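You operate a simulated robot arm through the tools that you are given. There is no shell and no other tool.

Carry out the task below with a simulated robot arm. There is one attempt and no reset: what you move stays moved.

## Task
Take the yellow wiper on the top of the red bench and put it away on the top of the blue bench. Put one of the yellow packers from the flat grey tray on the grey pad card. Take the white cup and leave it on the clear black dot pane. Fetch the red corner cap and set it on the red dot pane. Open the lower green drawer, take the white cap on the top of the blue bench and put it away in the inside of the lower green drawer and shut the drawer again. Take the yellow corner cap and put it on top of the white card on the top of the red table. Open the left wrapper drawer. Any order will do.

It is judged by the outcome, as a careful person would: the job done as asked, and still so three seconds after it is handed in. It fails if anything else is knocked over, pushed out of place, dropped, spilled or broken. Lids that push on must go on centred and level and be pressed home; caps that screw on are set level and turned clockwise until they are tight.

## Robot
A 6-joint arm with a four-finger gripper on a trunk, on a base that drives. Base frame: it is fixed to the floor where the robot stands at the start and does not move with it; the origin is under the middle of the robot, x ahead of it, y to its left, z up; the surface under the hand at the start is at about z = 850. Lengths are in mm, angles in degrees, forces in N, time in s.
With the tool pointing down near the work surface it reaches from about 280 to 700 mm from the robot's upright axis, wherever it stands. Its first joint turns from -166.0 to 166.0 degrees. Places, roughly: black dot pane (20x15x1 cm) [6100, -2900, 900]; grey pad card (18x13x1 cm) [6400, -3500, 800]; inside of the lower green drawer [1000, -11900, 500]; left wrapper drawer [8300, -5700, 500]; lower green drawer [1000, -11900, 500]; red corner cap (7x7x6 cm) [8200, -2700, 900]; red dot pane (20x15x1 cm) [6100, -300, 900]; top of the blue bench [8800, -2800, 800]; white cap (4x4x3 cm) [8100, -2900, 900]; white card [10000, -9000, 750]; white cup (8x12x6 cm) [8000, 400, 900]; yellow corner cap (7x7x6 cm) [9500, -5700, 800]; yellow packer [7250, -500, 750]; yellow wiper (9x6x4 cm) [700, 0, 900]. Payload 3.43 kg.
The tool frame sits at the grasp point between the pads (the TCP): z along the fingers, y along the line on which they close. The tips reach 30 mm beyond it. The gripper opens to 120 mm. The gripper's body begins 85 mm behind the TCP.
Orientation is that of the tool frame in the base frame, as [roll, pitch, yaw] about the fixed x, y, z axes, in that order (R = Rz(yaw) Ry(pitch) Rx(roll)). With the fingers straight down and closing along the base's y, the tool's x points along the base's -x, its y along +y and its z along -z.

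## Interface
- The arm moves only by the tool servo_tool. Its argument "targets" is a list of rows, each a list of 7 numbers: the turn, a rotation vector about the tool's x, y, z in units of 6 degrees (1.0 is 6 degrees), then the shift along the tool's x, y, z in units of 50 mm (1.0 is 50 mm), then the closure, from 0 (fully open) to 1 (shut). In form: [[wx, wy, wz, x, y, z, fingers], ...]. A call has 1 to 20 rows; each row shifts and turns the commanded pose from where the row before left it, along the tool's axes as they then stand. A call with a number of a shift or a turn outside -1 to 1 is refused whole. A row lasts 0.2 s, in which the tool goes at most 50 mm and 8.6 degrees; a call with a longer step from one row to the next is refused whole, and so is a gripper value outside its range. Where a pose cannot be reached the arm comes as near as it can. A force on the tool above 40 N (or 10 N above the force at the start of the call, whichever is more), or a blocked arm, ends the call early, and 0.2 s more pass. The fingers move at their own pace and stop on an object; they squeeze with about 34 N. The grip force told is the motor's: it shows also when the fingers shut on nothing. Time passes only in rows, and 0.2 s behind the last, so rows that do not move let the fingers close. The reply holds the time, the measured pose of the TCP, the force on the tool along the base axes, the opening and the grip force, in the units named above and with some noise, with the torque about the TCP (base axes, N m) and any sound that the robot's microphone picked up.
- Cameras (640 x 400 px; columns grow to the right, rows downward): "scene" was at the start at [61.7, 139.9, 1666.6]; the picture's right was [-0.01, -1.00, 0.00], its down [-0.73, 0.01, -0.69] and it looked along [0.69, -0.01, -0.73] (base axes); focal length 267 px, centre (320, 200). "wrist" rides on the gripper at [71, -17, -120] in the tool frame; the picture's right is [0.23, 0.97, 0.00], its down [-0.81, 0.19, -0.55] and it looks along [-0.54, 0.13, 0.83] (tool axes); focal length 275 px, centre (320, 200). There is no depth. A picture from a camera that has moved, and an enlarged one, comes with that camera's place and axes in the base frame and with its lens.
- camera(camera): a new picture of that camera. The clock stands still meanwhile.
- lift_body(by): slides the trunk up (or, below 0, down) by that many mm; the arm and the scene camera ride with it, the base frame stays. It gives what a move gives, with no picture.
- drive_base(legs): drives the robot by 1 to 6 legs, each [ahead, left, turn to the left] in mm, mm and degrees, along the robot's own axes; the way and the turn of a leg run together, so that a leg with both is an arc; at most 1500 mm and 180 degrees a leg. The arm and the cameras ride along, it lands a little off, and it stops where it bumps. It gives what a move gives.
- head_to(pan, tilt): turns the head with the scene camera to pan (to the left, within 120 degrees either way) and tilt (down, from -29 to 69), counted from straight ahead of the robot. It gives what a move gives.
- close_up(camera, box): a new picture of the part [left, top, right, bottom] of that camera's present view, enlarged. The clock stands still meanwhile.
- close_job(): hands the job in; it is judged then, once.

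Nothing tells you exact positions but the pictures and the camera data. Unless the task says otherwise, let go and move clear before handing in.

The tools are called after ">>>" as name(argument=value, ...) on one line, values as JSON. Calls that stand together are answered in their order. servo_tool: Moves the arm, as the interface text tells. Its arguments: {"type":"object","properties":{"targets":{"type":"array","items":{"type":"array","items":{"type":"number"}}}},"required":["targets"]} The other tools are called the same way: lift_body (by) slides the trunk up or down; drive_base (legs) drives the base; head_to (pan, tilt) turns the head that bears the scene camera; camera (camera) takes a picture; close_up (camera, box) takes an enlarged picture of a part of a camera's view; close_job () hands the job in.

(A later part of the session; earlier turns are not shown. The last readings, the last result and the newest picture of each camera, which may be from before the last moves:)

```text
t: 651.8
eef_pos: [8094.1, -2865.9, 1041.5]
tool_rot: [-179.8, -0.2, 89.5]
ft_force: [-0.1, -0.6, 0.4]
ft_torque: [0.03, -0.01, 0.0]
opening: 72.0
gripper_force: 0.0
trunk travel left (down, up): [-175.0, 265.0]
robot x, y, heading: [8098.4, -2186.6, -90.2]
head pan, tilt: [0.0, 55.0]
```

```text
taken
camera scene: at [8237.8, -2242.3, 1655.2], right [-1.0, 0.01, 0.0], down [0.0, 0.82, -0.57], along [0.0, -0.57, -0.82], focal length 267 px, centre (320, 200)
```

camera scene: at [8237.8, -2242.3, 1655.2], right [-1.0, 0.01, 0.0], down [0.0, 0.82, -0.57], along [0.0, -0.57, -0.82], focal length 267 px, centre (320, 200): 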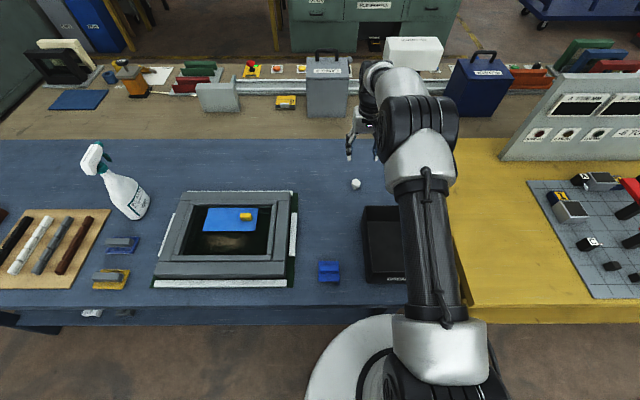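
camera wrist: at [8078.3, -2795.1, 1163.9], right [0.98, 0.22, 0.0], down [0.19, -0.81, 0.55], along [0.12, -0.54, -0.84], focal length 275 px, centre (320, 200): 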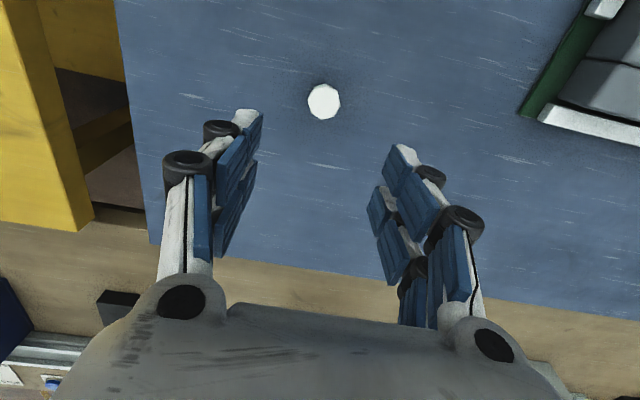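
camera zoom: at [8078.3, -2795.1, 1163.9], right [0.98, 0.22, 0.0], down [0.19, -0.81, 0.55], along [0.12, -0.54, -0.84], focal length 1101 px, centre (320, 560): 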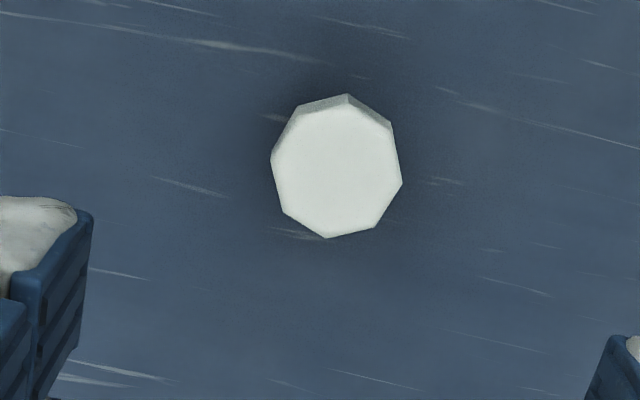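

>>> servo_tool(targets=[[0, 0, 0, 0.04, 0.05, 0.8, 0.4], [0, 0, 0, 0, 0, 0.8, 0.4], [0, 0, 0, 0, 0, 0.8, 0.4], [0, 0, 0, 0, 0, 0.4, 0.4]])

>>> camera(camera="wrist")

>>> close_up(camera="scene", box=[310, 130, 400, 210])

```text
t: 652.8
eef_pos: [8097.9, -2862.9, 902.1]
tool_rot: [-179.9, 0.0, 89.5]
ft_force: [-0.7, -1.0, 0.6]
ft_torque: [-0.01, 0.02, 0.02]
opening: 72.1
gripper_force: 0.1
trunk travel left (down, up): [-175.0, 265.0]
robot x, y, heading: [8094.2, -2189.1, -90.7]
head pan, tilt: [0.0, 55.0]
```

```text
taken
camera wrist: at [8081.6, -2792.0, 1024.2], right [0.98, 0.22, 0.0], down [0.19, -0.81, 0.55], along [0.12, -0.54, -0.83], focal length 275 px, centre (320, 200)
```

wrist: 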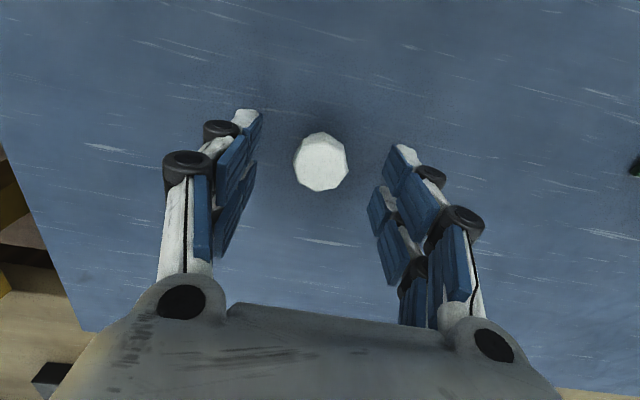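

```text
5.00 times, centred on (355, 170) of scene
camera zoom: at [8237.8, -2240.9, 1655.4], right [-1.0, 0.01, 0.0], down [0.0, 0.82, -0.57], along [0.0, -0.57, -0.82], focal length 1334 px, centre (145, 350)
```

zoom: 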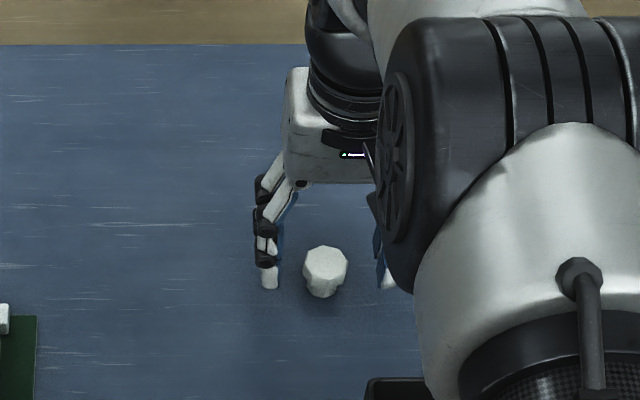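

Aligned. I'll lower the last 18 mm and close on the cap.

>>> servo_tool(targets=[[0, 0, 0, 0, 0, 0.2, 0.4], [0, 0, 0, 0, 0, 0.16, 0.5], [0, 0, 0, 0, 0, 0, 0.7], [0, 0, 0, 0, 0, 0, 0.9], [0, 0, 0, 0, 0, 0, 1], [0, 0, 0, 0, 0, 0, 1], [0, 0, 0, 0, 0, 0, 1]])

>>> camera(camera="wrist")

```text
t: 654.4
eef_pos: [8097.3, -2863.3, 885.0]
tool_rot: [-179.8, -0.2, 89.5]
ft_force: [-0.2, 0.2, 0.4]
ft_torque: [0.0, 0.0, -0.01]
opening: 29.0
gripper_force: 33.9
trunk travel left (down, up): [-175.0, 265.0]
robot x, y, heading: [8098.0, -2187.2, -90.2]
head pan, tilt: [0.0, 55.0]
```

```text
taken
camera wrist: at [8081.2, -2791.6, 1006.8], right [0.98, 0.22, 0.0], down [0.19, -0.81, 0.55], along [0.12, -0.54, -0.83], focal length 275 px, centre (320, 200)
```

wrist: 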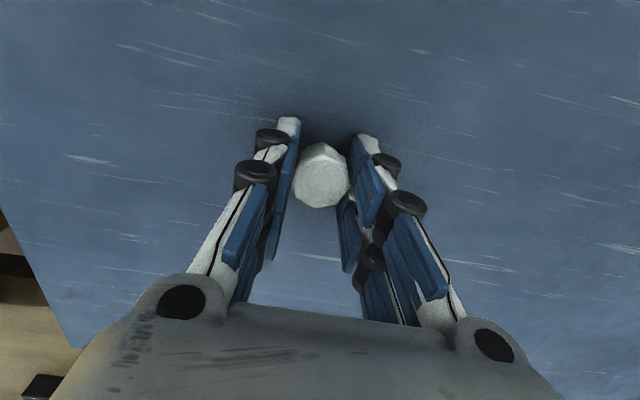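

The cap is gripped (29 mm). I'll lift and tuck the arm, then check.

>>> servo_tool(targets=[[0, 0, 0, 0, 0, -0.2, 1], [0, 0, 0, 0, 0, -0.6, 1], [0, 0, 0, 0, 0, -0.9, 1], [0, 0, 0, 0, 0, -0.9, 1], [0, 0, 0, 0, 0, -0.9, 1], [0, 0, 0, 0, 0, -0.9, 1], [0, 0, 0, 0, 0, -0.9, 1], [0, 0, 0, 0.8, 0, -0.4, 1], [0, 0, 0, 0.9, 0, 0, 1], [0, 0, 0, 0.9, 0, 0, 1], [0, 0, 0, 0.9, 0, 0, 1], [0, 0, 0, 0.9, 0, 0, 1]])

>>> camera(camera="wrist")

>>> camera(camera="scene")

```text
t: 657.0
eef_pos: [8100.0, -2638.6, 1169.5]
tool_rot: [180.0, 0.1, 89.5]
ft_force: [-0.4, 0.3, 0.7]
ft_torque: [-0.03, 0.0, -0.03]
opening: 28.0
gripper_force: 34.1
trunk travel left (down, up): [-175.0, 265.0]
robot x, y, heading: [8097.8, -2187.1, -90.3]
head pan, tilt: [0.0, 55.0]
```

```text
taken
camera wrist: at [8084.1, -2567.5, 1291.5], right [0.98, 0.22, 0.0], down [0.19, -0.81, 0.55], along [0.12, -0.54, -0.83], focal length 275 px, centre (320, 200)
```

wrist: 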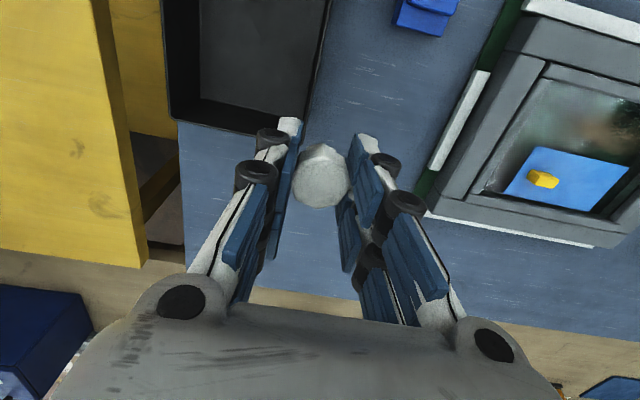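

```text
taken
camera scene: at [8237.8, -2238.7, 1655.5], right [-1.0, 0.01, 0.0], down [0.0, 0.82, -0.57], along [0.0, -0.57, -0.82], focal length 267 px, centre (320, 200)
```

scene: 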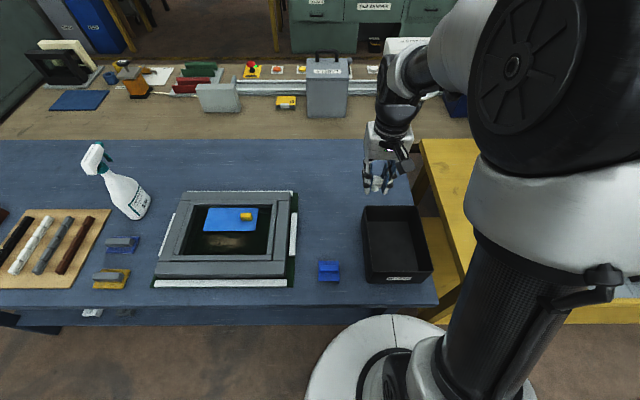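

The cap is held. Now I'll travel toward the green drawer near [1000, -11900], looking around on the way.

>>> drive_base(legs=[[-550, 0, 0.3], [0, -1500, 0], [0, -1350, 0]])

>>> drive_base(legs=[[1500, 0, 0], [1350, 0, 0]])

>>> head_to(pan=-40, tilt=15)

>>> camera(camera="scene")

>>> head_to(pan=-90, tilt=15)

>>> camera(camera="scene")

```text
t: 673.8
eef_pos: [5197.0, -2026.0, 1168.8]
tool_rot: [-180.0, -0.1, 87.5]
ft_force: [-0.2, 1.3, 0.4]
ft_torque: [0.0, -0.02, 0.01]
opening: 28.0
gripper_force: 34.0
trunk travel left (down, up): [-175.0, 265.0]
robot x, y, heading: [5213.9, -1572.2, -92.2]
head pan, tilt: [0.0, 55.0]
```

```text
t: 687.5
eef_pos: [5103.7, -4869.5, 1168.5]
tool_rot: [-180.0, 0.0, 89.0]
ft_force: [-0.2, -0.7, -0.4]
ft_torque: [0.01, 0.05, -0.02]
opening: 27.7
gripper_force: 34.1
trunk travel left (down, up): [-175.0, 265.0]
robot x, y, heading: [5105.0, -4417.3, -90.6]
head pan, tilt: [0.0, 55.0]
```

```text
t: 688.6
eef_pos: [5104.4, -4869.2, 1168.9]
tool_rot: [-179.9, -0.1, 88.9]
ft_force: [-0.2, 0.3, -0.4]
ft_torque: [0.02, 0.02, 0.0]
opening: 28.0
gripper_force: 33.8
trunk travel left (down, up): [-175.0, 265.0]
robot x, y, heading: [5107.1, -4414.1, -90.7]
head pan, tilt: [-40.0, 15.0]
```

```text
taken
camera scene: at [5184.7, -4468.4, 1715.5], right [-0.76, 0.65, 0.0], down [0.17, 0.2, -0.97], along [-0.63, -0.73, -0.26], focal length 267 px, centre (320, 200)
```

scene: 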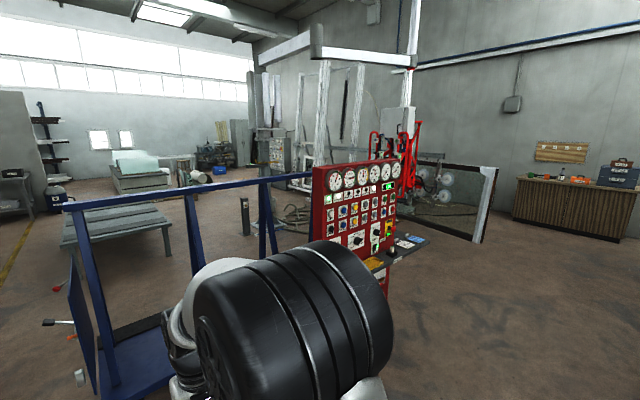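

```text
t: 689.8
eef_pos: [5102.5, -4868.8, 1168.9]
tool_rot: [-179.9, -0.2, 89.0]
ft_force: [0.5, -0.1, 1.0]
ft_torque: [-0.01, 0.0, -0.03]
opening: 28.1
gripper_force: 34.0
trunk travel left (down, up): [-175.0, 265.0]
robot x, y, heading: [5102.8, -4415.1, -91.2]
head pan, tilt: [-90.0, 15.0]
```

```text
taken
camera scene: at [5152.3, -4396.4, 1715.6], right [0.01, 1.0, 0.0], down [0.26, 0.0, -0.97], along [-0.97, 0.01, -0.26], focal length 267 px, centre (320, 200)
```

scene: 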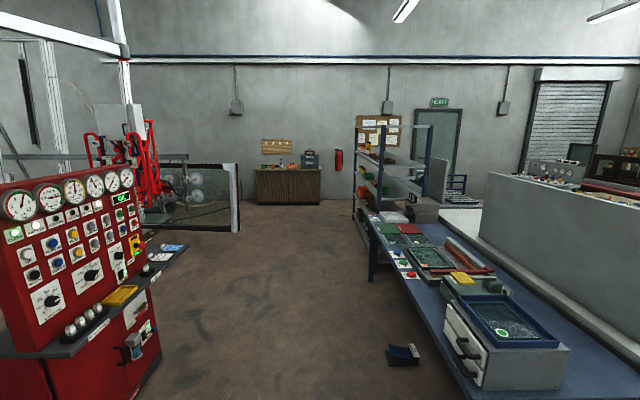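

>>> head_to(pan=-30, tilt=15)

>>> close_up(camera="scene", box=[150, 100, 310, 200])

>>> close_up(camera="scene", box=[280, 50, 520, 250])

```text
t: 691.0
eef_pos: [5104.9, -4869.1, 1170.2]
tool_rot: [-179.8, -0.2, 89.1]
ft_force: [-0.9, -0.1, -0.1]
ft_torque: [0.0, 0.0, 0.02]
opening: 28.1
gripper_force: 34.1
trunk travel left (down, up): [-175.0, 265.0]
robot x, y, heading: [5101.1, -4414.0, -91.1]
head pan, tilt: [-30.0, 15.0]
```

```text
4.00 times, centred on (230, 150) of scene
camera zoom: at [5197.8, -4477.8, 1715.6], right [-0.86, 0.51, 0.0], down [0.13, 0.22, -0.97], along [-0.5, -0.83, -0.26], focal length 1067 px, centre (680, 400)
```

zoom: 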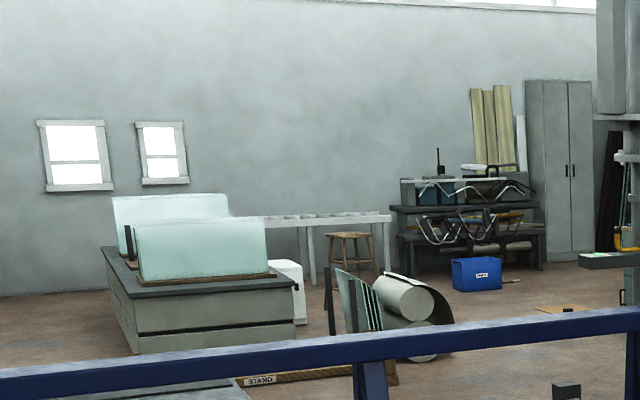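

```text
2.00 times, centred on (400, 150) of scene
camera zoom: at [5197.8, -4477.8, 1715.6], right [-0.86, 0.51, 0.0], down [0.13, 0.22, -0.97], along [-0.5, -0.83, -0.26], focal length 533 px, centre (160, 300)
```

zoom: 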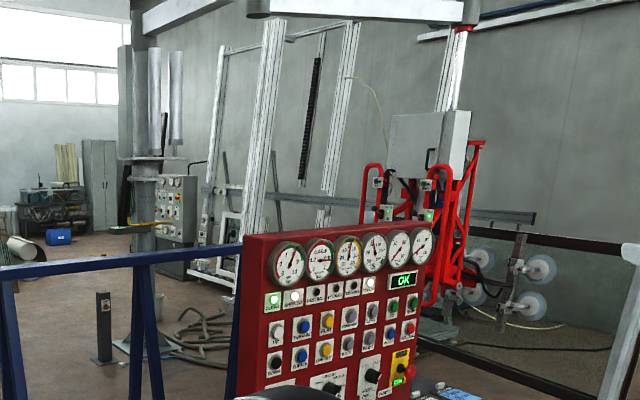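

The green drawer cabinet was visible at the right edge of an earlier view from (6210, -7330). I'll go there and look along -x.

>>> drive_base(legs=[[0, 1060, 1.0], [1500, 0, 0], [1500, 0, 0]])

>>> head_to(pan=-40, tilt=15)

>>> camera(camera="scene")

>>> head_to(pan=-90, tilt=20)

>>> camera(camera="scene")

```text
t: 710.5
eef_pos: [6161.5, -7883.1, 1169.1]
tool_rot: [-179.8, 0.0, 90.0]
ft_force: [-0.4, -0.5, -1.1]
ft_torque: [-0.01, -0.03, 0.01]
opening: 28.1
gripper_force: 33.6
trunk travel left (down, up): [-175.0, 265.0]
robot x, y, heading: [6152.6, -7431.6, -90.1]
head pan, tilt: [-30.0, 15.0]
```

```text
t: 711.2
eef_pos: [6162.0, -7882.7, 1170.0]
tool_rot: [-179.9, -0.1, 89.9]
ft_force: [0.6, 0.9, -0.6]
ft_torque: [-0.03, -0.01, -0.01]
opening: 28.2
gripper_force: 34.5
trunk travel left (down, up): [-175.0, 265.0]
robot x, y, heading: [6151.3, -7431.1, -89.7]
head pan, tilt: [-40.0, 15.0]
```

```text
taken
camera scene: at [6236.4, -7480.9, 1715.6], right [-0.77, 0.64, 0.0], down [0.17, 0.2, -0.97], along [-0.62, -0.74, -0.26], focal length 267 px, centre (320, 200)
```

scene: 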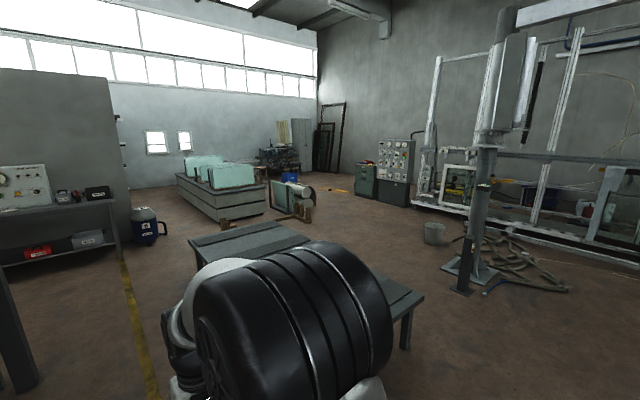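

```text
t: 712.4
eef_pos: [6161.8, -7882.9, 1168.5]
tool_rot: [-179.9, -0.1, 89.9]
ft_force: [-0.6, 0.7, -0.6]
ft_torque: [0.0, -0.01, 0.02]
opening: 27.9
gripper_force: 34.1
trunk travel left (down, up): [-175.0, 265.0]
robot x, y, heading: [6154.7, -7426.2, -89.8]
head pan, tilt: [-90.0, 20.0]
```

```text
taken
camera scene: at [6203.2, -7409.5, 1707.5], right [0.0, 1.0, 0.0], down [0.34, 0.0, -0.94], along [-0.94, 0.0, -0.34], focal length 267 px, centre (320, 200)
```

scene: 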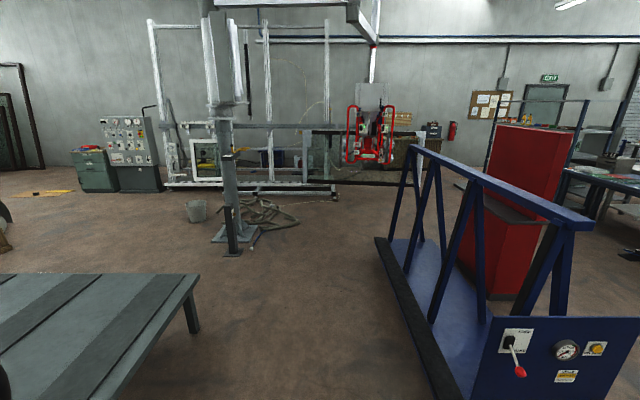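

I can see the green drawer cabinet beside a control panel near [870, -12100]. Let me zoom in on it and the way there.

>>> close_up(camera="scene", box=[50, 100, 210, 220])

>>> close_up(camera="scene", box=[140, 130, 420, 290])

```text
3.33 times, centred on (130, 160) of scene
camera zoom: at [6203.2, -7409.5, 1707.5], right [0.0, 1.0, 0.0], down [0.34, 0.0, -0.94], along [-0.94, 0.0, -0.34], focal length 889 px, centre (953, 333)
```

zoom: 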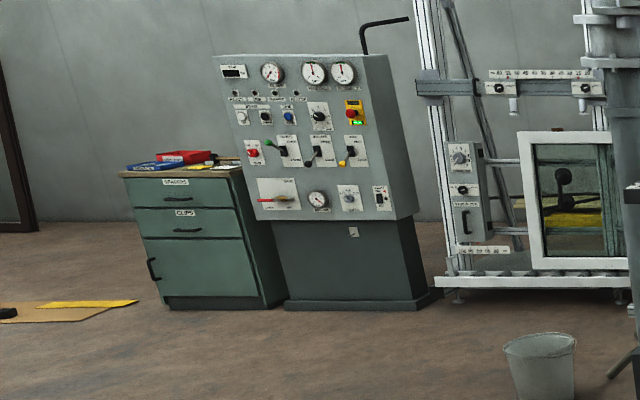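

```text
2.29 times, centred on (280, 210) of scene
camera zoom: at [6203.2, -7409.5, 1707.5], right [0.0, 1.0, 0.0], down [0.34, 0.0, -0.94], along [-0.94, 0.0, -0.34], focal length 610 px, centre (411, 177)
```

zoom: 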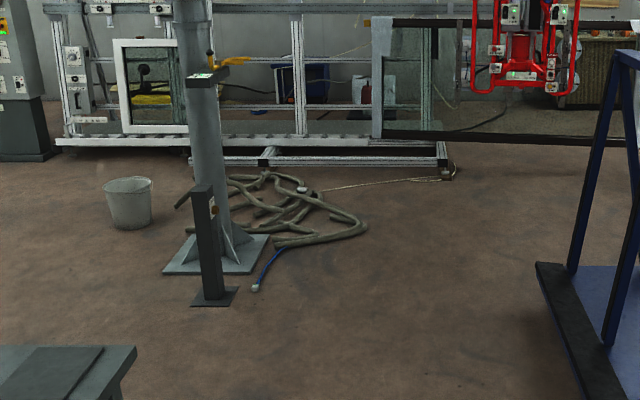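

The cabinet has two drawers ("SPACERS" above, "CLIPS" below) facing +x, the lower one's handle near [1057, -11950, 490]. I'll drive west along y ≈ -7430, then down x ≈ 4000.

>>> drive_base(legs=[[0, -1500, -0.2], [0, -650, 0]])

>>> head_to(pan=0, tilt=20)

>>> camera(camera="scene")

>>> head_to(pan=-45, tilt=20)

>>> camera(camera="scene")

```text
t: 723.0
eef_pos: [4006.9, -7878.7, 1169.1]
tool_rot: [-179.8, 0.0, 89.4]
ft_force: [0.2, 0.3, -0.4]
ft_torque: [0.01, -0.02, 0.02]
opening: 28.3
gripper_force: 33.9
trunk travel left (down, up): [-175.0, 265.0]
robot x, y, heading: [4006.5, -7424.5, -90.4]
head pan, tilt: [-90.0, 20.0]
```

```text
t: 724.7
eef_pos: [4008.0, -7878.4, 1168.9]
tool_rot: [-180.0, 0.0, 89.5]
ft_force: [0.1, -0.3, -0.6]
ft_torque: [-0.01, 0.04, -0.01]
opening: 28.3
gripper_force: 33.3
trunk travel left (down, up): [-175.0, 265.0]
robot x, y, heading: [4005.5, -7426.2, -90.3]
head pan, tilt: [0.0, 20.0]
```

```text
taken
camera scene: at [4145.6, -7499.6, 1707.5], right [-1.0, 0.01, 0.0], down [0.0, 0.34, -0.94], along [-0.01, -0.94, -0.34], focal length 267 px, centre (320, 200)
```

scene: 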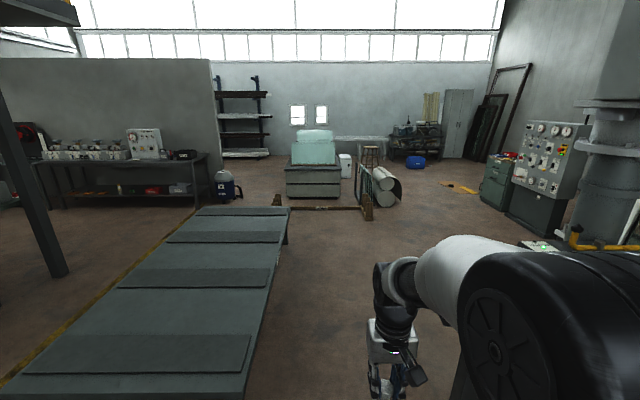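

```text
t: 725.8
eef_pos: [4007.8, -7877.8, 1169.6]
tool_rot: [-180.0, -0.2, 89.4]
ft_force: [0.0, 0.0, -0.6]
ft_torque: [-0.01, 0.02, 0.01]
opening: 28.3
gripper_force: 34.2
trunk travel left (down, up): [-175.0, 265.0]
robot x, y, heading: [4002.9, -7425.9, -90.5]
head pan, tilt: [-45.0, 20.0]
```

```text
taken
camera scene: at [4080.2, -7471.9, 1707.5], right [-0.7, 0.71, 0.0], down [0.24, 0.24, -0.94], along [-0.67, -0.66, -0.34], focal length 267 px, centre (320, 200)
```

scene: 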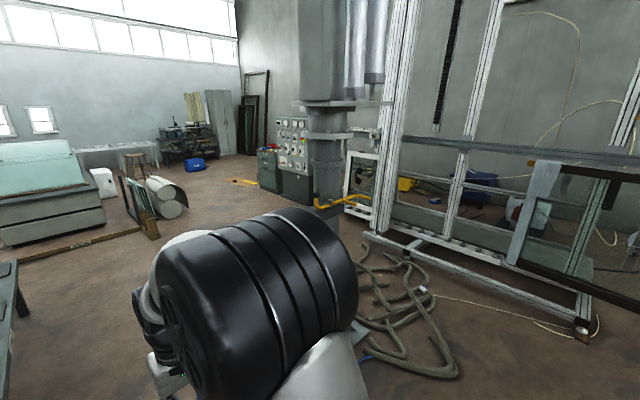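

The way is clear. I'll go down x ≈ 3930 to y ≈ -10300 and then west.

>>> drive_base(legs=[[0, -75, 0.4], [1500, 0, 0], [1380, 0, 0]])

>>> head_to(pan=-60, tilt=20)

>>> camera(camera="scene")

```text
t: 740.4
eef_pos: [3969.3, -10770.3, 1168.2]
tool_rot: [-179.9, -0.1, 90.8]
ft_force: [0.6, -0.3, -0.2]
ft_torque: [0.03, 0.04, 0.0]
opening: 28.4
gripper_force: 33.8
trunk travel left (down, up): [-175.0, 265.0]
robot x, y, heading: [3955.2, -10319.9, -89.3]
head pan, tilt: [-45.0, 20.0]
```

```text
t: 741.2
eef_pos: [3971.1, -10769.2, 1169.2]
tool_rot: [-179.9, -0.1, 90.7]
ft_force: [-0.5, 0.2, -0.7]
ft_torque: [0.0, 0.0, -0.03]
opening: 28.3
gripper_force: 34.4
trunk travel left (down, up): [-175.0, 265.0]
robot x, y, heading: [3954.0, -10318.0, -89.1]
head pan, tilt: [-60.0, 20.0]
```

```text
taken
camera scene: at [4018.2, -10342.5, 1707.5], right [-0.51, 0.86, 0.0], down [0.29, 0.18, -0.94], along [-0.81, -0.48, -0.34], focal length 267 px, centre (320, 200)
```

scene: 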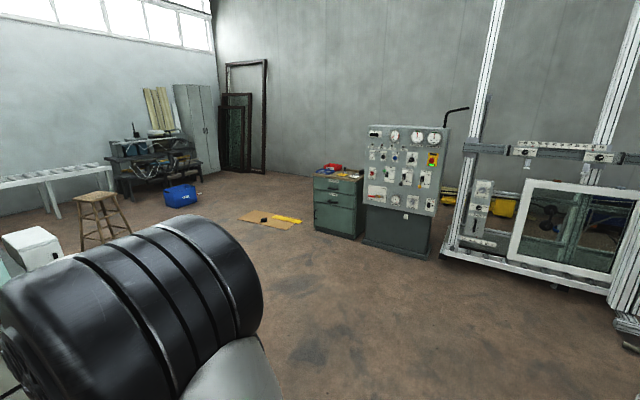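

>>> close_up(camera="scene", box=[290, 150, 390, 250])

```text
4.00 times, centred on (340, 200) of scene
camera zoom: at [4018.2, -10342.5, 1707.5], right [-0.51, 0.86, 0.0], down [0.29, 0.18, -0.94], along [-0.81, -0.48, -0.34], focal length 1067 px, centre (240, 200)
```

zoom: 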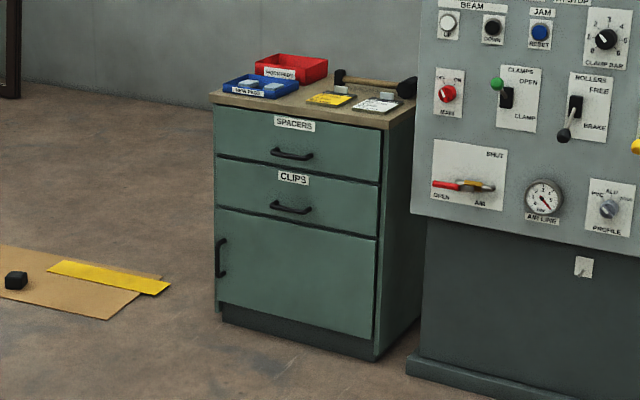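

The lower drawer is the "CLIPS" one. I'll continue west and then down to face the cabinet.

>>> drive_base(legs=[[0, -1500, -0.7], [0, -700, 0], [1500, 0, 0], [0, 0, -90]])

>>> head_to(pan=0, tilt=40)

>>> camera(camera="scene")

```text
t: 763.0
eef_pos: [1303.8, -11834.6, 1169.3]
tool_rot: [-180.0, -0.1, 0.2]
ft_force: [0.2, -0.2, 0.1]
ft_torque: [0.01, -0.01, 0.01]
opening: 28.6
gripper_force: 34.2
trunk travel left (down, up): [-175.0, 265.0]
robot x, y, heading: [1757.8, -11825.2, -179.4]
head pan, tilt: [-60.0, 20.0]
```

```text
t: 764.3
eef_pos: [1303.7, -11835.5, 1169.2]
tool_rot: [-179.9, -0.1, 0.2]
ft_force: [0.3, -0.8, 0.9]
ft_torque: [0.04, 0.0, 0.01]
opening: 28.4
gripper_force: 34.3
trunk travel left (down, up): [-175.0, 265.0]
robot x, y, heading: [1757.0, -11824.5, -179.4]
head pan, tilt: [0.0, 40.0]
```

```text
taken
camera scene: at [1694.4, -11965.3, 1676.1], right [-0.01, 1.0, 0.0], down [0.64, 0.0, -0.77], along [-0.77, -0.01, -0.64], focal length 267 px, centre (320, 200)
```

scene: 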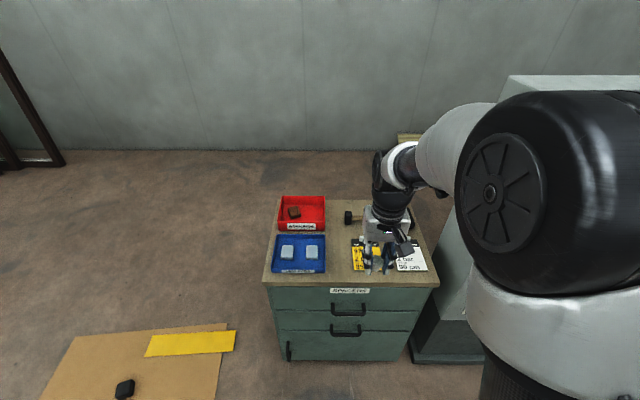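

>>> close_up(camera="scene", box=[255, 190, 445, 300])

>>> camera(camera="wrist")

```text
3.37 times, centred on (350, 245) of scene
camera zoom: at [1694.4, -11965.3, 1676.1], right [-0.01, 1.0, 0.0], down [0.64, 0.0, -0.77], along [-0.77, -0.01, -0.64], focal length 898 px, centre (219, 48)
```

zoom: 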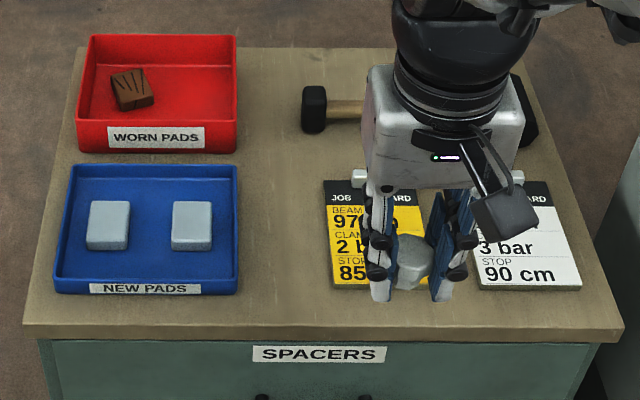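

```text
taken
camera wrist: at [1374.8, -11818.0, 1291.0], right [0.23, -0.97, 0.0], down [-0.81, -0.2, 0.55], along [-0.54, -0.13, -0.83], focal length 275 px, centre (320, 200)
```

wrist: 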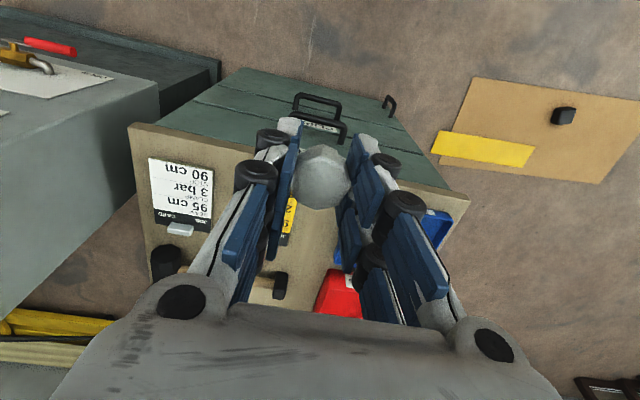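

There is a clear strip on the cabinet top between the blue tray and the yellow card, about 100 mm wide near [1056, -11904]. I'll set the cap down there while I open the drawer. First I move closer.

>>> drive_base(legs=[[160, 0, -0.6]])

>>> camera(camera="scene")

>>> close_up(camera="scene", box=[240, 210, 460, 340])

```text
t: 765.7
eef_pos: [1142.9, -11832.3, 1168.0]
tool_rot: [-180.0, -0.1, -0.3]
ft_force: [-0.3, -0.3, -0.7]
ft_torque: [0.02, -0.03, -0.03]
opening: 28.3
gripper_force: 33.4
trunk travel left (down, up): [-175.0, 265.0]
robot x, y, heading: [1595.2, -11825.9, -180.0]
head pan, tilt: [0.0, 40.0]
```

```text
taken
camera scene: at [1531.9, -11965.6, 1676.0], right [0.0, 1.0, 0.0], down [0.64, 0.0, -0.77], along [-0.77, 0.0, -0.64], focal length 267 px, centre (320, 200)
```

scene: 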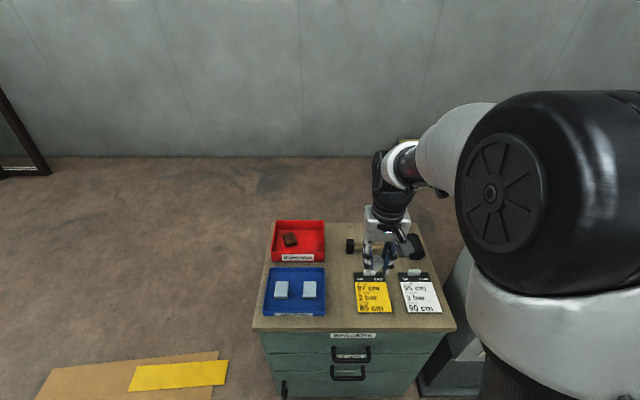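

```text
2.91 times, centred on (350, 275) of scene
camera zoom: at [1531.9, -11965.6, 1676.0], right [0.0, 1.0, 0.0], down [0.64, 0.0, -0.77], along [-0.77, 0.0, -0.64], focal length 776 px, centre (233, -18)
```

zoom: 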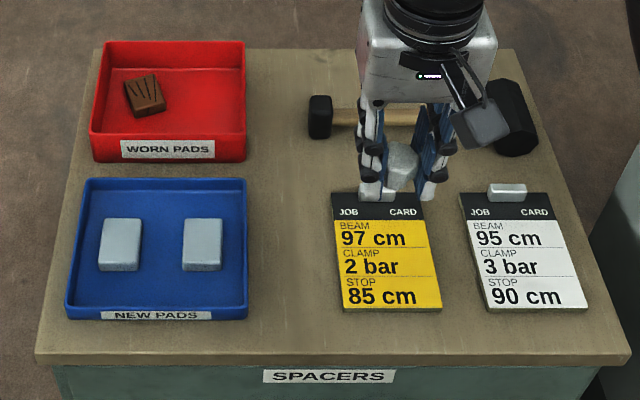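

I'll move over the strip at [1045, -11896] and come down to z ≈ 930, then probe down slowly.

>>> servo_tool(targets=[[0, 0, 0, -0.65, 0.43, 0, 1], [0, 0, 0, -0.65, 0.43, 0.2, 1], [0, 0, 0, -0.65, 0.42, 0.3, 1], [0, 0, 0, 0, 0, 0.85, 1], [0, 0, 0, 0, 0, 0.85, 1], [0, 0, 0, 0, 0, 0.85, 1], [0, 0, 0, 0, 0, 0.85, 1], [0, 0, 0, 0, 0, 0.8, 1]])

>>> close_up(camera="scene", box=[240, 210, 460, 340])

>>> camera(camera="wrist")

```text
t: 767.5
eef_pos: [1044.9, -11896.2, 935.7]
tool_rot: [-179.8, -0.1, -0.3]
ft_force: [-0.1, -0.4, -0.3]
ft_torque: [-0.01, -0.01, 0.0]
opening: 28.6
gripper_force: 34.4
trunk travel left (down, up): [-175.0, 265.0]
robot x, y, heading: [1594.9, -11826.4, -180.0]
head pan, tilt: [0.0, 40.0]
```

```text
2.91 times, centred on (350, 275) of scene
camera zoom: at [1532.6, -11965.6, 1676.0], right [0.0, 1.0, 0.0], down [0.64, 0.0, -0.77], along [-0.77, 0.0, -0.64], focal length 776 px, centre (233, -18)
```

zoom: 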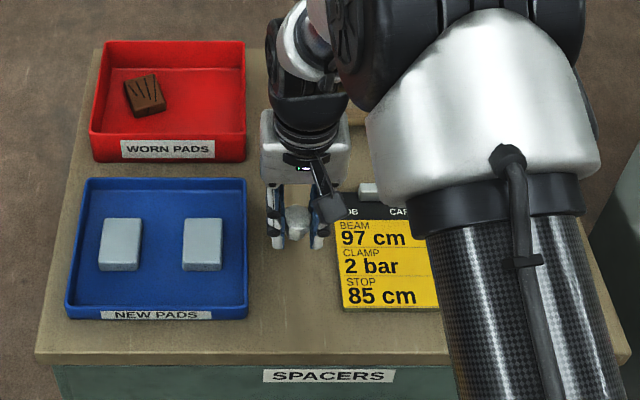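

```text
taken
camera wrist: at [1117.0, -11879.0, 1056.5], right [0.23, -0.97, 0.0], down [-0.81, -0.19, 0.55], along [-0.54, -0.12, -0.83], focal length 275 px, centre (320, 200)
```

wrist: 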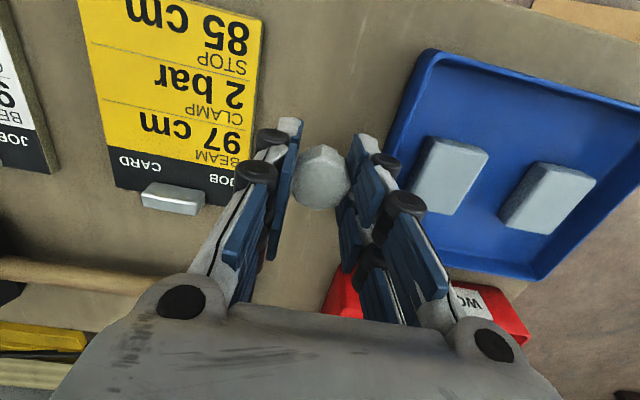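

>>> servo_tool(targets=[[0, 0, 0, 0, 0, 0.3, 1], [0, 0, 0, 0, 0, 0.3, 1], [0, 0, 0, 0, 0, 0.1, 1], [0, 0, 0, 0, 0, 0.1, 1], [0, 0, 0, 0, 0, 0, 1]])

>>> close_up(camera="scene", box=[300, 250, 380, 320])

>>> camera(camera="wrist")

```text
t: 768.7
eef_pos: [1046.9, -11895.3, 893.7]
tool_rot: [-179.8, 0.0, -0.1]
ft_force: [0.5, 0.3, -0.6]
ft_torque: [0.01, 0.01, 0.02]
opening: 28.4
gripper_force: 34.2
trunk travel left (down, up): [-175.0, 265.0]
robot x, y, heading: [1598.5, -11825.0, -180.0]
head pan, tilt: [0.0, 40.0]
```

```text
5.71 times, centred on (340, 285) of scene
camera zoom: at [1533.4, -11965.6, 1676.1], right [0.0, 1.0, 0.0], down [0.64, 0.0, -0.77], along [-0.77, 0.0, -0.64], focal length 1524 px, centre (206, -286)
```

zoom: 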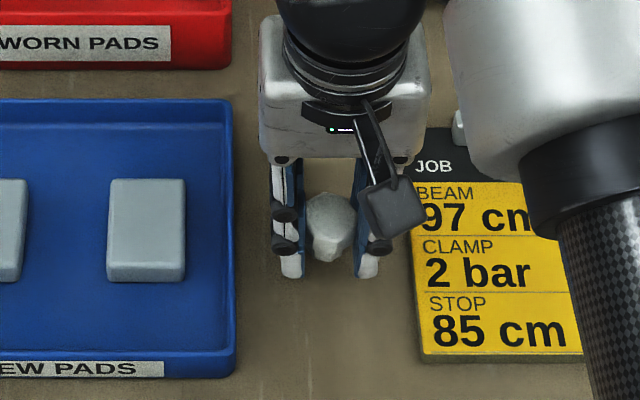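

```text
taken
camera wrist: at [1117.0, -11878.6, 1016.0], right [0.23, -0.97, 0.0], down [-0.81, -0.19, 0.55], along [-0.54, -0.12, -0.83], focal length 275 px, centre (320, 200)
```

wrist: 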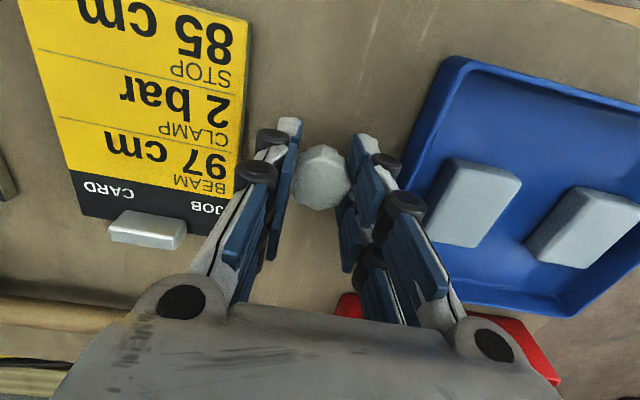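

>>> servo_tool(targets=[[0, 0, 0, 0, 0, 0.06, 1], [0, 0, 0, 0, 0, 0.06, 1], [0, 0, 0, 0, 0, 0.04, 1], [0, 0, 0, 0, 0, 0, 1]])

>>> servo_tool(targets=[[0, 0, 0, 0, 0, 0.06, 1], [0, 0, 0, 0, 0, 0.04, 1], [0, 0, 0, 0, 0, 0.02, 1], [0, 0, 0, 0, 0, 0, 1]])

```text
t: 769.7
eef_pos: [1047.0, -11896.6, 887.7]
tool_rot: [-180.0, -0.2, -0.1]
ft_force: [0.0, -0.3, 0.1]
ft_torque: [0.0, -0.02, 0.02]
opening: 28.3
gripper_force: 33.6
trunk travel left (down, up): [-175.0, 265.0]
robot x, y, heading: [1596.9, -11825.1, -180.1]
head pan, tilt: [0.0, 40.0]
```

```text
t: 770.7
eef_pos: [1045.7, -11895.1, 880.3]
tool_rot: [-179.9, -0.1, -0.3]
ft_force: [-0.9, 0.8, -0.3]
ft_torque: [0.01, 0.02, -0.01]
opening: 28.2
gripper_force: 33.6
trunk travel left (down, up): [-175.0, 265.0]
robot x, y, heading: [1598.7, -11822.9, -180.0]
head pan, tilt: [0.0, 40.0]
```

>>> servo_tool(targets=[[0, 0, 0, 0, 0, 0.06, 1], [0, 0, 0, 0, 0, 0.06, 1], [0, 0, 0, 0, 0, 0.04, 1], [0, 0, 0, 0, 0, 0, 1]])

>>> servo_tool(targets=[[0, 0, 0, 0, 0, 0.04, 1], [0, 0, 0, 0, 0, 0.04, 1], [0, 0, 0, 0, 0, 0.02, 1], [0, 0, 0, 0, 0, 0, 1]])

>>> close_up(camera="scene", box=[300, 250, 380, 320])

```text
t: 771.7
eef_pos: [1046.2, -11894.7, 873.5]
tool_rot: [-179.9, 0.1, -0.2]
ft_force: [0.6, 1.3, 9.7]
ft_torque: [0.11, -0.02, -0.01]
opening: 28.5
gripper_force: 33.8
trunk travel left (down, up): [-175.0, 265.0]
robot x, y, heading: [1597.3, -11824.0, -180.1]
head pan, tilt: [0.0, 40.0]
```

```text
t: 772.7
eef_pos: [1044.8, -11896.0, 868.8]
tool_rot: [-180.0, 0.3, -0.2]
ft_force: [-1.6, -3.4, 35.7]
ft_torque: [-0.22, -0.34, 0.0]
opening: 28.5
gripper_force: 33.8
trunk travel left (down, up): [-175.0, 265.0]
robot x, y, heading: [1596.9, -11828.6, -180.1]
head pan, tilt: [0.0, 40.0]
```

```text
5.71 times, centred on (340, 285) of scene
camera zoom: at [1536.5, -11965.6, 1676.4], right [0.0, 1.0, 0.0], down [0.64, 0.0, -0.77], along [-0.77, 0.0, -0.64], focal length 1524 px, centre (206, -286)
```

zoom: 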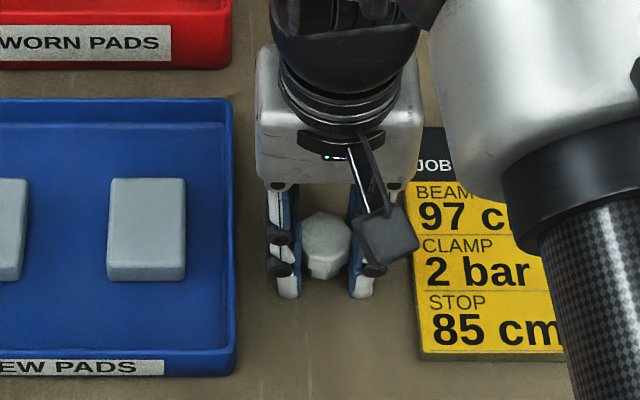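

The cap touches the cabinet top (about z = 838). I'll ease up, open modestly and lift away.

>>> servo_tool(targets=[[0, 0, 0, 0, 0, -0.03, 1], [0, 0, 0, 0, 0, 0, 0.7], [0, 0, 0, 0, 0, 0, 0.6], [0, 0, 0, 0, 0, 0, 0.6], [0, 0, 0, 0, 0, 0, 0.6], [0, 0, 0, 0, 0, -0.3, 0.6], [0, 0, 0, 0, 0, -0.7, 0.6], [0, 0, 0, 0, 0, -0.9, 0.6], [0, 0, 0, 0, 0, -0.9, 0.6]])

>>> camera(camera="wrist")

>>> close_up(camera="scene", box=[300, 250, 380, 320])

```text
t: 774.7
eef_pos: [1047.7, -11896.4, 1008.5]
tool_rot: [-179.9, -0.1, -0.2]
ft_force: [0.4, -0.1, 0.0]
ft_torque: [-0.01, 0.03, 0.01]
opening: 48.2
gripper_force: 0.0
trunk travel left (down, up): [-175.0, 265.0]
robot x, y, heading: [1593.8, -11827.2, -179.8]
head pan, tilt: [0.0, 40.0]
```

```text
taken
camera wrist: at [1118.4, -11879.9, 1129.4], right [0.23, -0.97, 0.0], down [-0.81, -0.19, 0.55], along [-0.54, -0.12, -0.83], focal length 275 px, centre (320, 200)
```

wrist: 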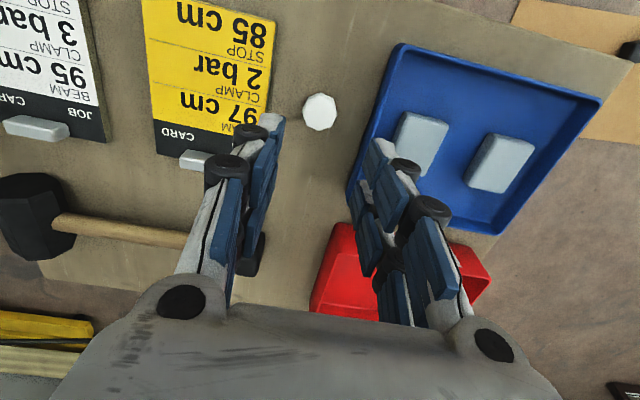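

```text
5.71 times, centred on (340, 285) of scene
camera zoom: at [1534.0, -11965.6, 1676.1], right [0.0, 1.0, 0.0], down [0.64, 0.0, -0.77], along [-0.77, 0.0, -0.64], focal length 1524 px, centre (206, -286)
```

zoom: 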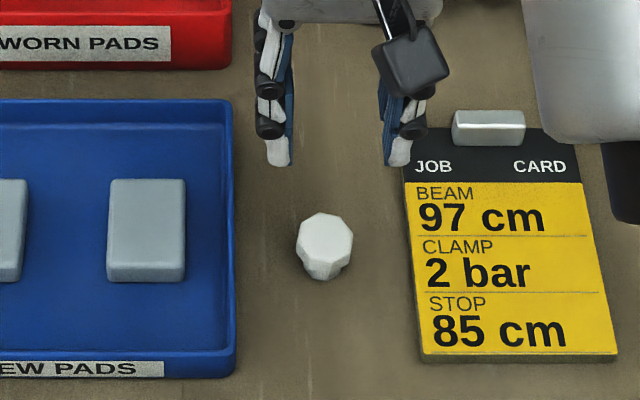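

The cap stands safely on the cabinet top. Now for the lower drawer: I'll raise and retract the arm, back off, lower the trunk and turn the tool to point forward.

>>> servo_tool(targets=[[0, 0, 0, 0.2, 0, -0.7, 0.5], [0, 0, 0, 0.4, 0, -0.7, 0.3], [0, 0, 0, 0.4, 0, -0.7, 0], [0, 0, 0, 0.4, 0, -0.6, 0], [0, 0, -1, 0, 0, 0, 0], [0, 0, -1, 0, 0, 0, 0], [0, 0, -1, 0, 0, 0, 0], [0, 0, -1, 0, 0, 0, 0], [0, 0, -1, 0, 0, 0, 0], [0, 0, -1, 0, 0, 0, 0], [0, 0, -1, 0, 0, 0, 0], [0, 0, -1, 0, 0, 0, 0], [0, 0, -1, 0, 0, 0, 0], [0, 0, -1, 0, 0, 0, 0], [0, 0, -1, 0, 0, 0, 0], [0, 0, -1, 0, 0, 0, 0], [0, 0, -1, 0, 0, 0, 0], [0, 0, -1, 0, 0, 0, 0], [0, 0, -1, 0, 0, 0, 0]])

>>> drive_base(legs=[[-300, 0, 0]])

>>> lift_body(by=-170)

>>> camera(camera="scene")

```text
t: 778.7
eef_pos: [1115.6, -11898.2, 1143.6]
tool_rot: [179.9, -0.1, 89.9]
ft_force: [0.0, 0.9, 1.0]
ft_torque: [0.03, 0.0, -0.02]
opening: 119.8
gripper_force: 0.0
trunk travel left (down, up): [-175.0, 265.0]
robot x, y, heading: [1597.8, -11824.5, -180.1]
head pan, tilt: [0.0, 40.0]
```

```text
t: 780.7
eef_pos: [1416.1, -11896.6, 1144.1]
tool_rot: [180.0, -0.1, 90.0]
ft_force: [0.0, -0.8, 0.0]
ft_torque: [0.0, 0.05, -0.01]
opening: 120.4
gripper_force: 0.0
trunk travel left (down, up): [-175.0, 265.0]
robot x, y, heading: [1895.2, -11823.8, -179.9]
head pan, tilt: [0.0, 40.0]
```

```text
t: 782.7
eef_pos: [1414.8, -11896.8, 972.3]
tool_rot: [180.0, -0.1, 89.9]
ft_force: [-0.4, 0.2, 0.3]
ft_torque: [0.0, 0.01, 0.0]
opening: 120.1
gripper_force: 0.1
trunk travel left (down, up): [-5.0, 435.0]
robot x, y, heading: [1899.4, -11821.4, -179.8]
head pan, tilt: [0.0, 40.0]
```

```text
taken
camera scene: at [1832.0, -11965.2, 1506.2], right [0.0, 1.0, 0.0], down [0.64, 0.0, -0.77], along [-0.77, 0.0, -0.64], focal length 267 px, centre (320, 200)
```

scene: 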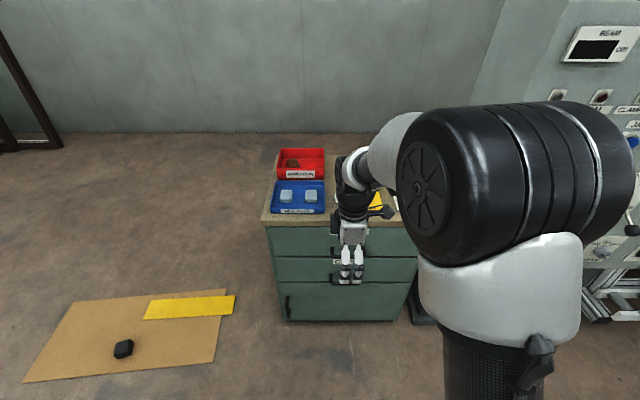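

>>> servo_tool(targets=[[1, 0, 0, 0, 0, 0, 0], [1, 0, 0, 0, 0, 0, 0], [1, 0, 0, 0, 0, 0, 0], [1, 0, 0, 0, 0, 0, 0], [1, 0, 0, 0, 0, 0, 0], [1, 0, 0, 0, 0, 0, 0], [1, 0, 0, 0, 0, 0, 0], [1, 0, 0, 0, 0, 0, 0], [1, 0, 0, 0, 0, 0, 0], [1, 0, 0, 0, 0, 0, 0], [1, 0, 0, 0, 0, 0, 0]])

>>> camera(camera="scene")

>>> camera(camera="wrist")

```text
t: 785.1
eef_pos: [1396.9, -11893.2, 973.8]
tool_rot: [-120.8, -1.8, 88.8]
ft_force: [-0.3, 0.1, 0.3]
ft_torque: [0.03, 0.03, 0.01]
opening: 119.8
gripper_force: 0.0
out of reach, approached as far as the arm can: row 6, 7, 10, 11
trunk travel left (down, up): [-5.0, 435.0]
robot x, y, heading: [1896.4, -11827.1, -180.1]
head pan, tilt: [0.0, 40.0]
```

```text
taken
camera scene: at [1831.7, -11965.4, 1506.0], right [0.0, 1.0, 0.0], down [0.64, 0.0, -0.77], along [-0.77, 0.0, -0.64], focal length 267 px, centre (320, 200)
```

scene: 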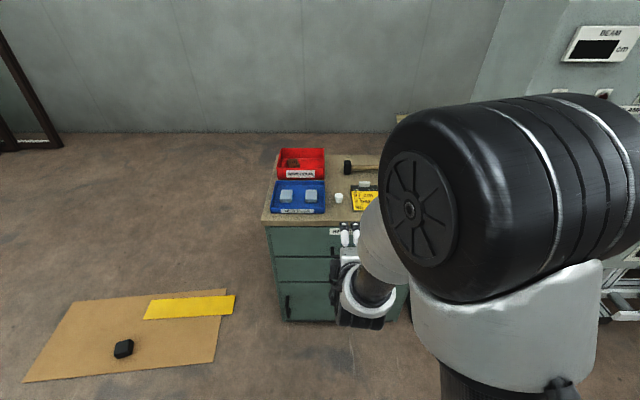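

```text
taken
camera wrist: at [1492.3, -11826.9, 1054.0], right [0.5, 0.25, -0.83], down [0.56, -0.83, 0.09], along [-0.66, -0.51, -0.55], focal length 275 px, centre (320, 200)
```

wrist: 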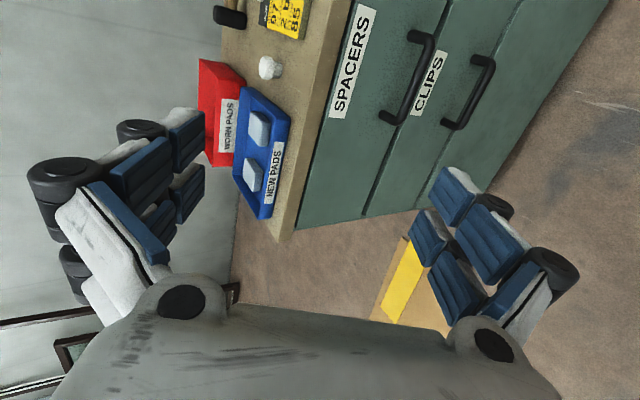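

The tool points forward and down 31°. I'll lower it to about z = 546 here in free space, lining up with the lower handle at y ≈ -11857.

>>> servo_tool(targets=[[0, 0, 0, 0.068, 0.735, 0.438, 0.1], [0, 0, 0, 0.068, 0.735, 0.438, 0.2], [0, 0, 0, 0.068, 0.735, 0.438, 0.3], [0, 0, 0, 0.068, 0.735, 0.438, 0.4], [0, 0, 0, 0.068, 0.735, 0.438, 0.4], [0, 0, 0, 0.068, 0.735, 0.438, 0.4], [0, 0, 0, 0.068, 0.735, 0.438, 0.4], [0, 0, 0, 0.068, 0.735, 0.438, 0.4], [0, 0, 0, 0.068, 0.735, 0.438, 0.4], [0, 0, 0, 0.068, 0.735, 0.438, 0.4]])

>>> camera(camera="wrist")

>>> head_to(pan=0, tilt=50)

>>> camera(camera="scene")

```text
t: 787.3
eef_pos: [1406.2, -11884.1, 549.0]
tool_rot: [-120.7, -2.0, 88.4]
ft_force: [0.0, -0.2, -0.7]
ft_torque: [0.02, 0.0, 0.04]
opening: 72.3
gripper_force: 0.1
out of reach, approached as far as the arm can: row 3, 4, 5, 6, 7, 8, 9, 10
trunk travel left (down, up): [-5.0, 435.0]
robot x, y, heading: [1892.7, -11824.8, -179.8]
head pan, tilt: [0.0, 40.0]
```

```text
taken
camera wrist: at [1503.0, -11818.2, 628.3], right [0.5, 0.25, -0.83], down [0.55, -0.83, 0.09], along [-0.67, -0.5, -0.55], focal length 275 px, centre (320, 200)
```

wrist: 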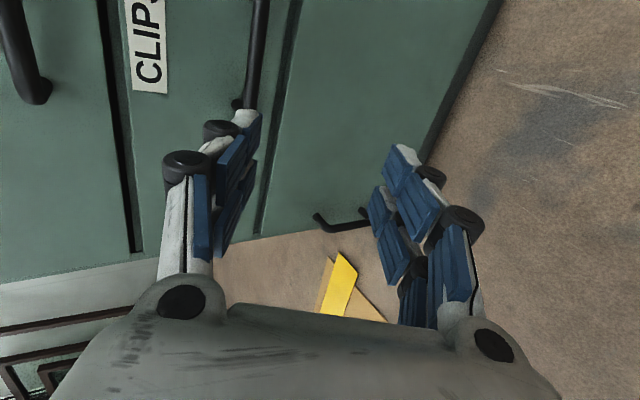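

```text
t: 788.0
eef_pos: [1407.4, -11883.2, 548.9]
tool_rot: [-120.8, -2.1, 88.4]
ft_force: [-0.4, -0.1, -1.4]
ft_torque: [0.02, -0.01, 0.01]
opening: 71.9
gripper_force: 0.0
trunk travel left (down, up): [-5.0, 435.0]
robot x, y, heading: [1893.6, -11830.4, -179.6]
head pan, tilt: [0.0, 50.0]
```

```text
taken
camera scene: at [1839.9, -11965.2, 1491.9], right [0.0, 1.0, 0.0], down [0.77, 0.0, -0.64], along [-0.64, 0.0, -0.77], focal length 267 px, centre (320, 200)
```

scene: 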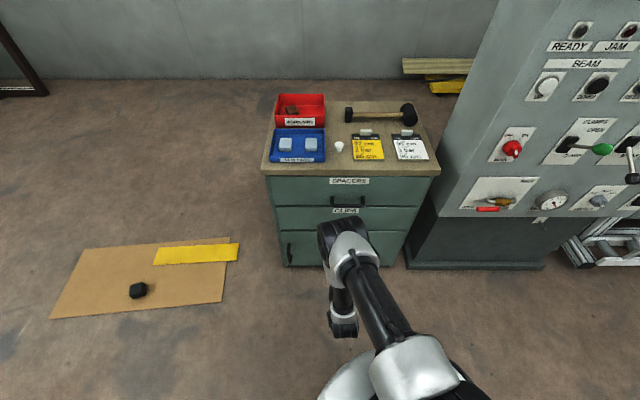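

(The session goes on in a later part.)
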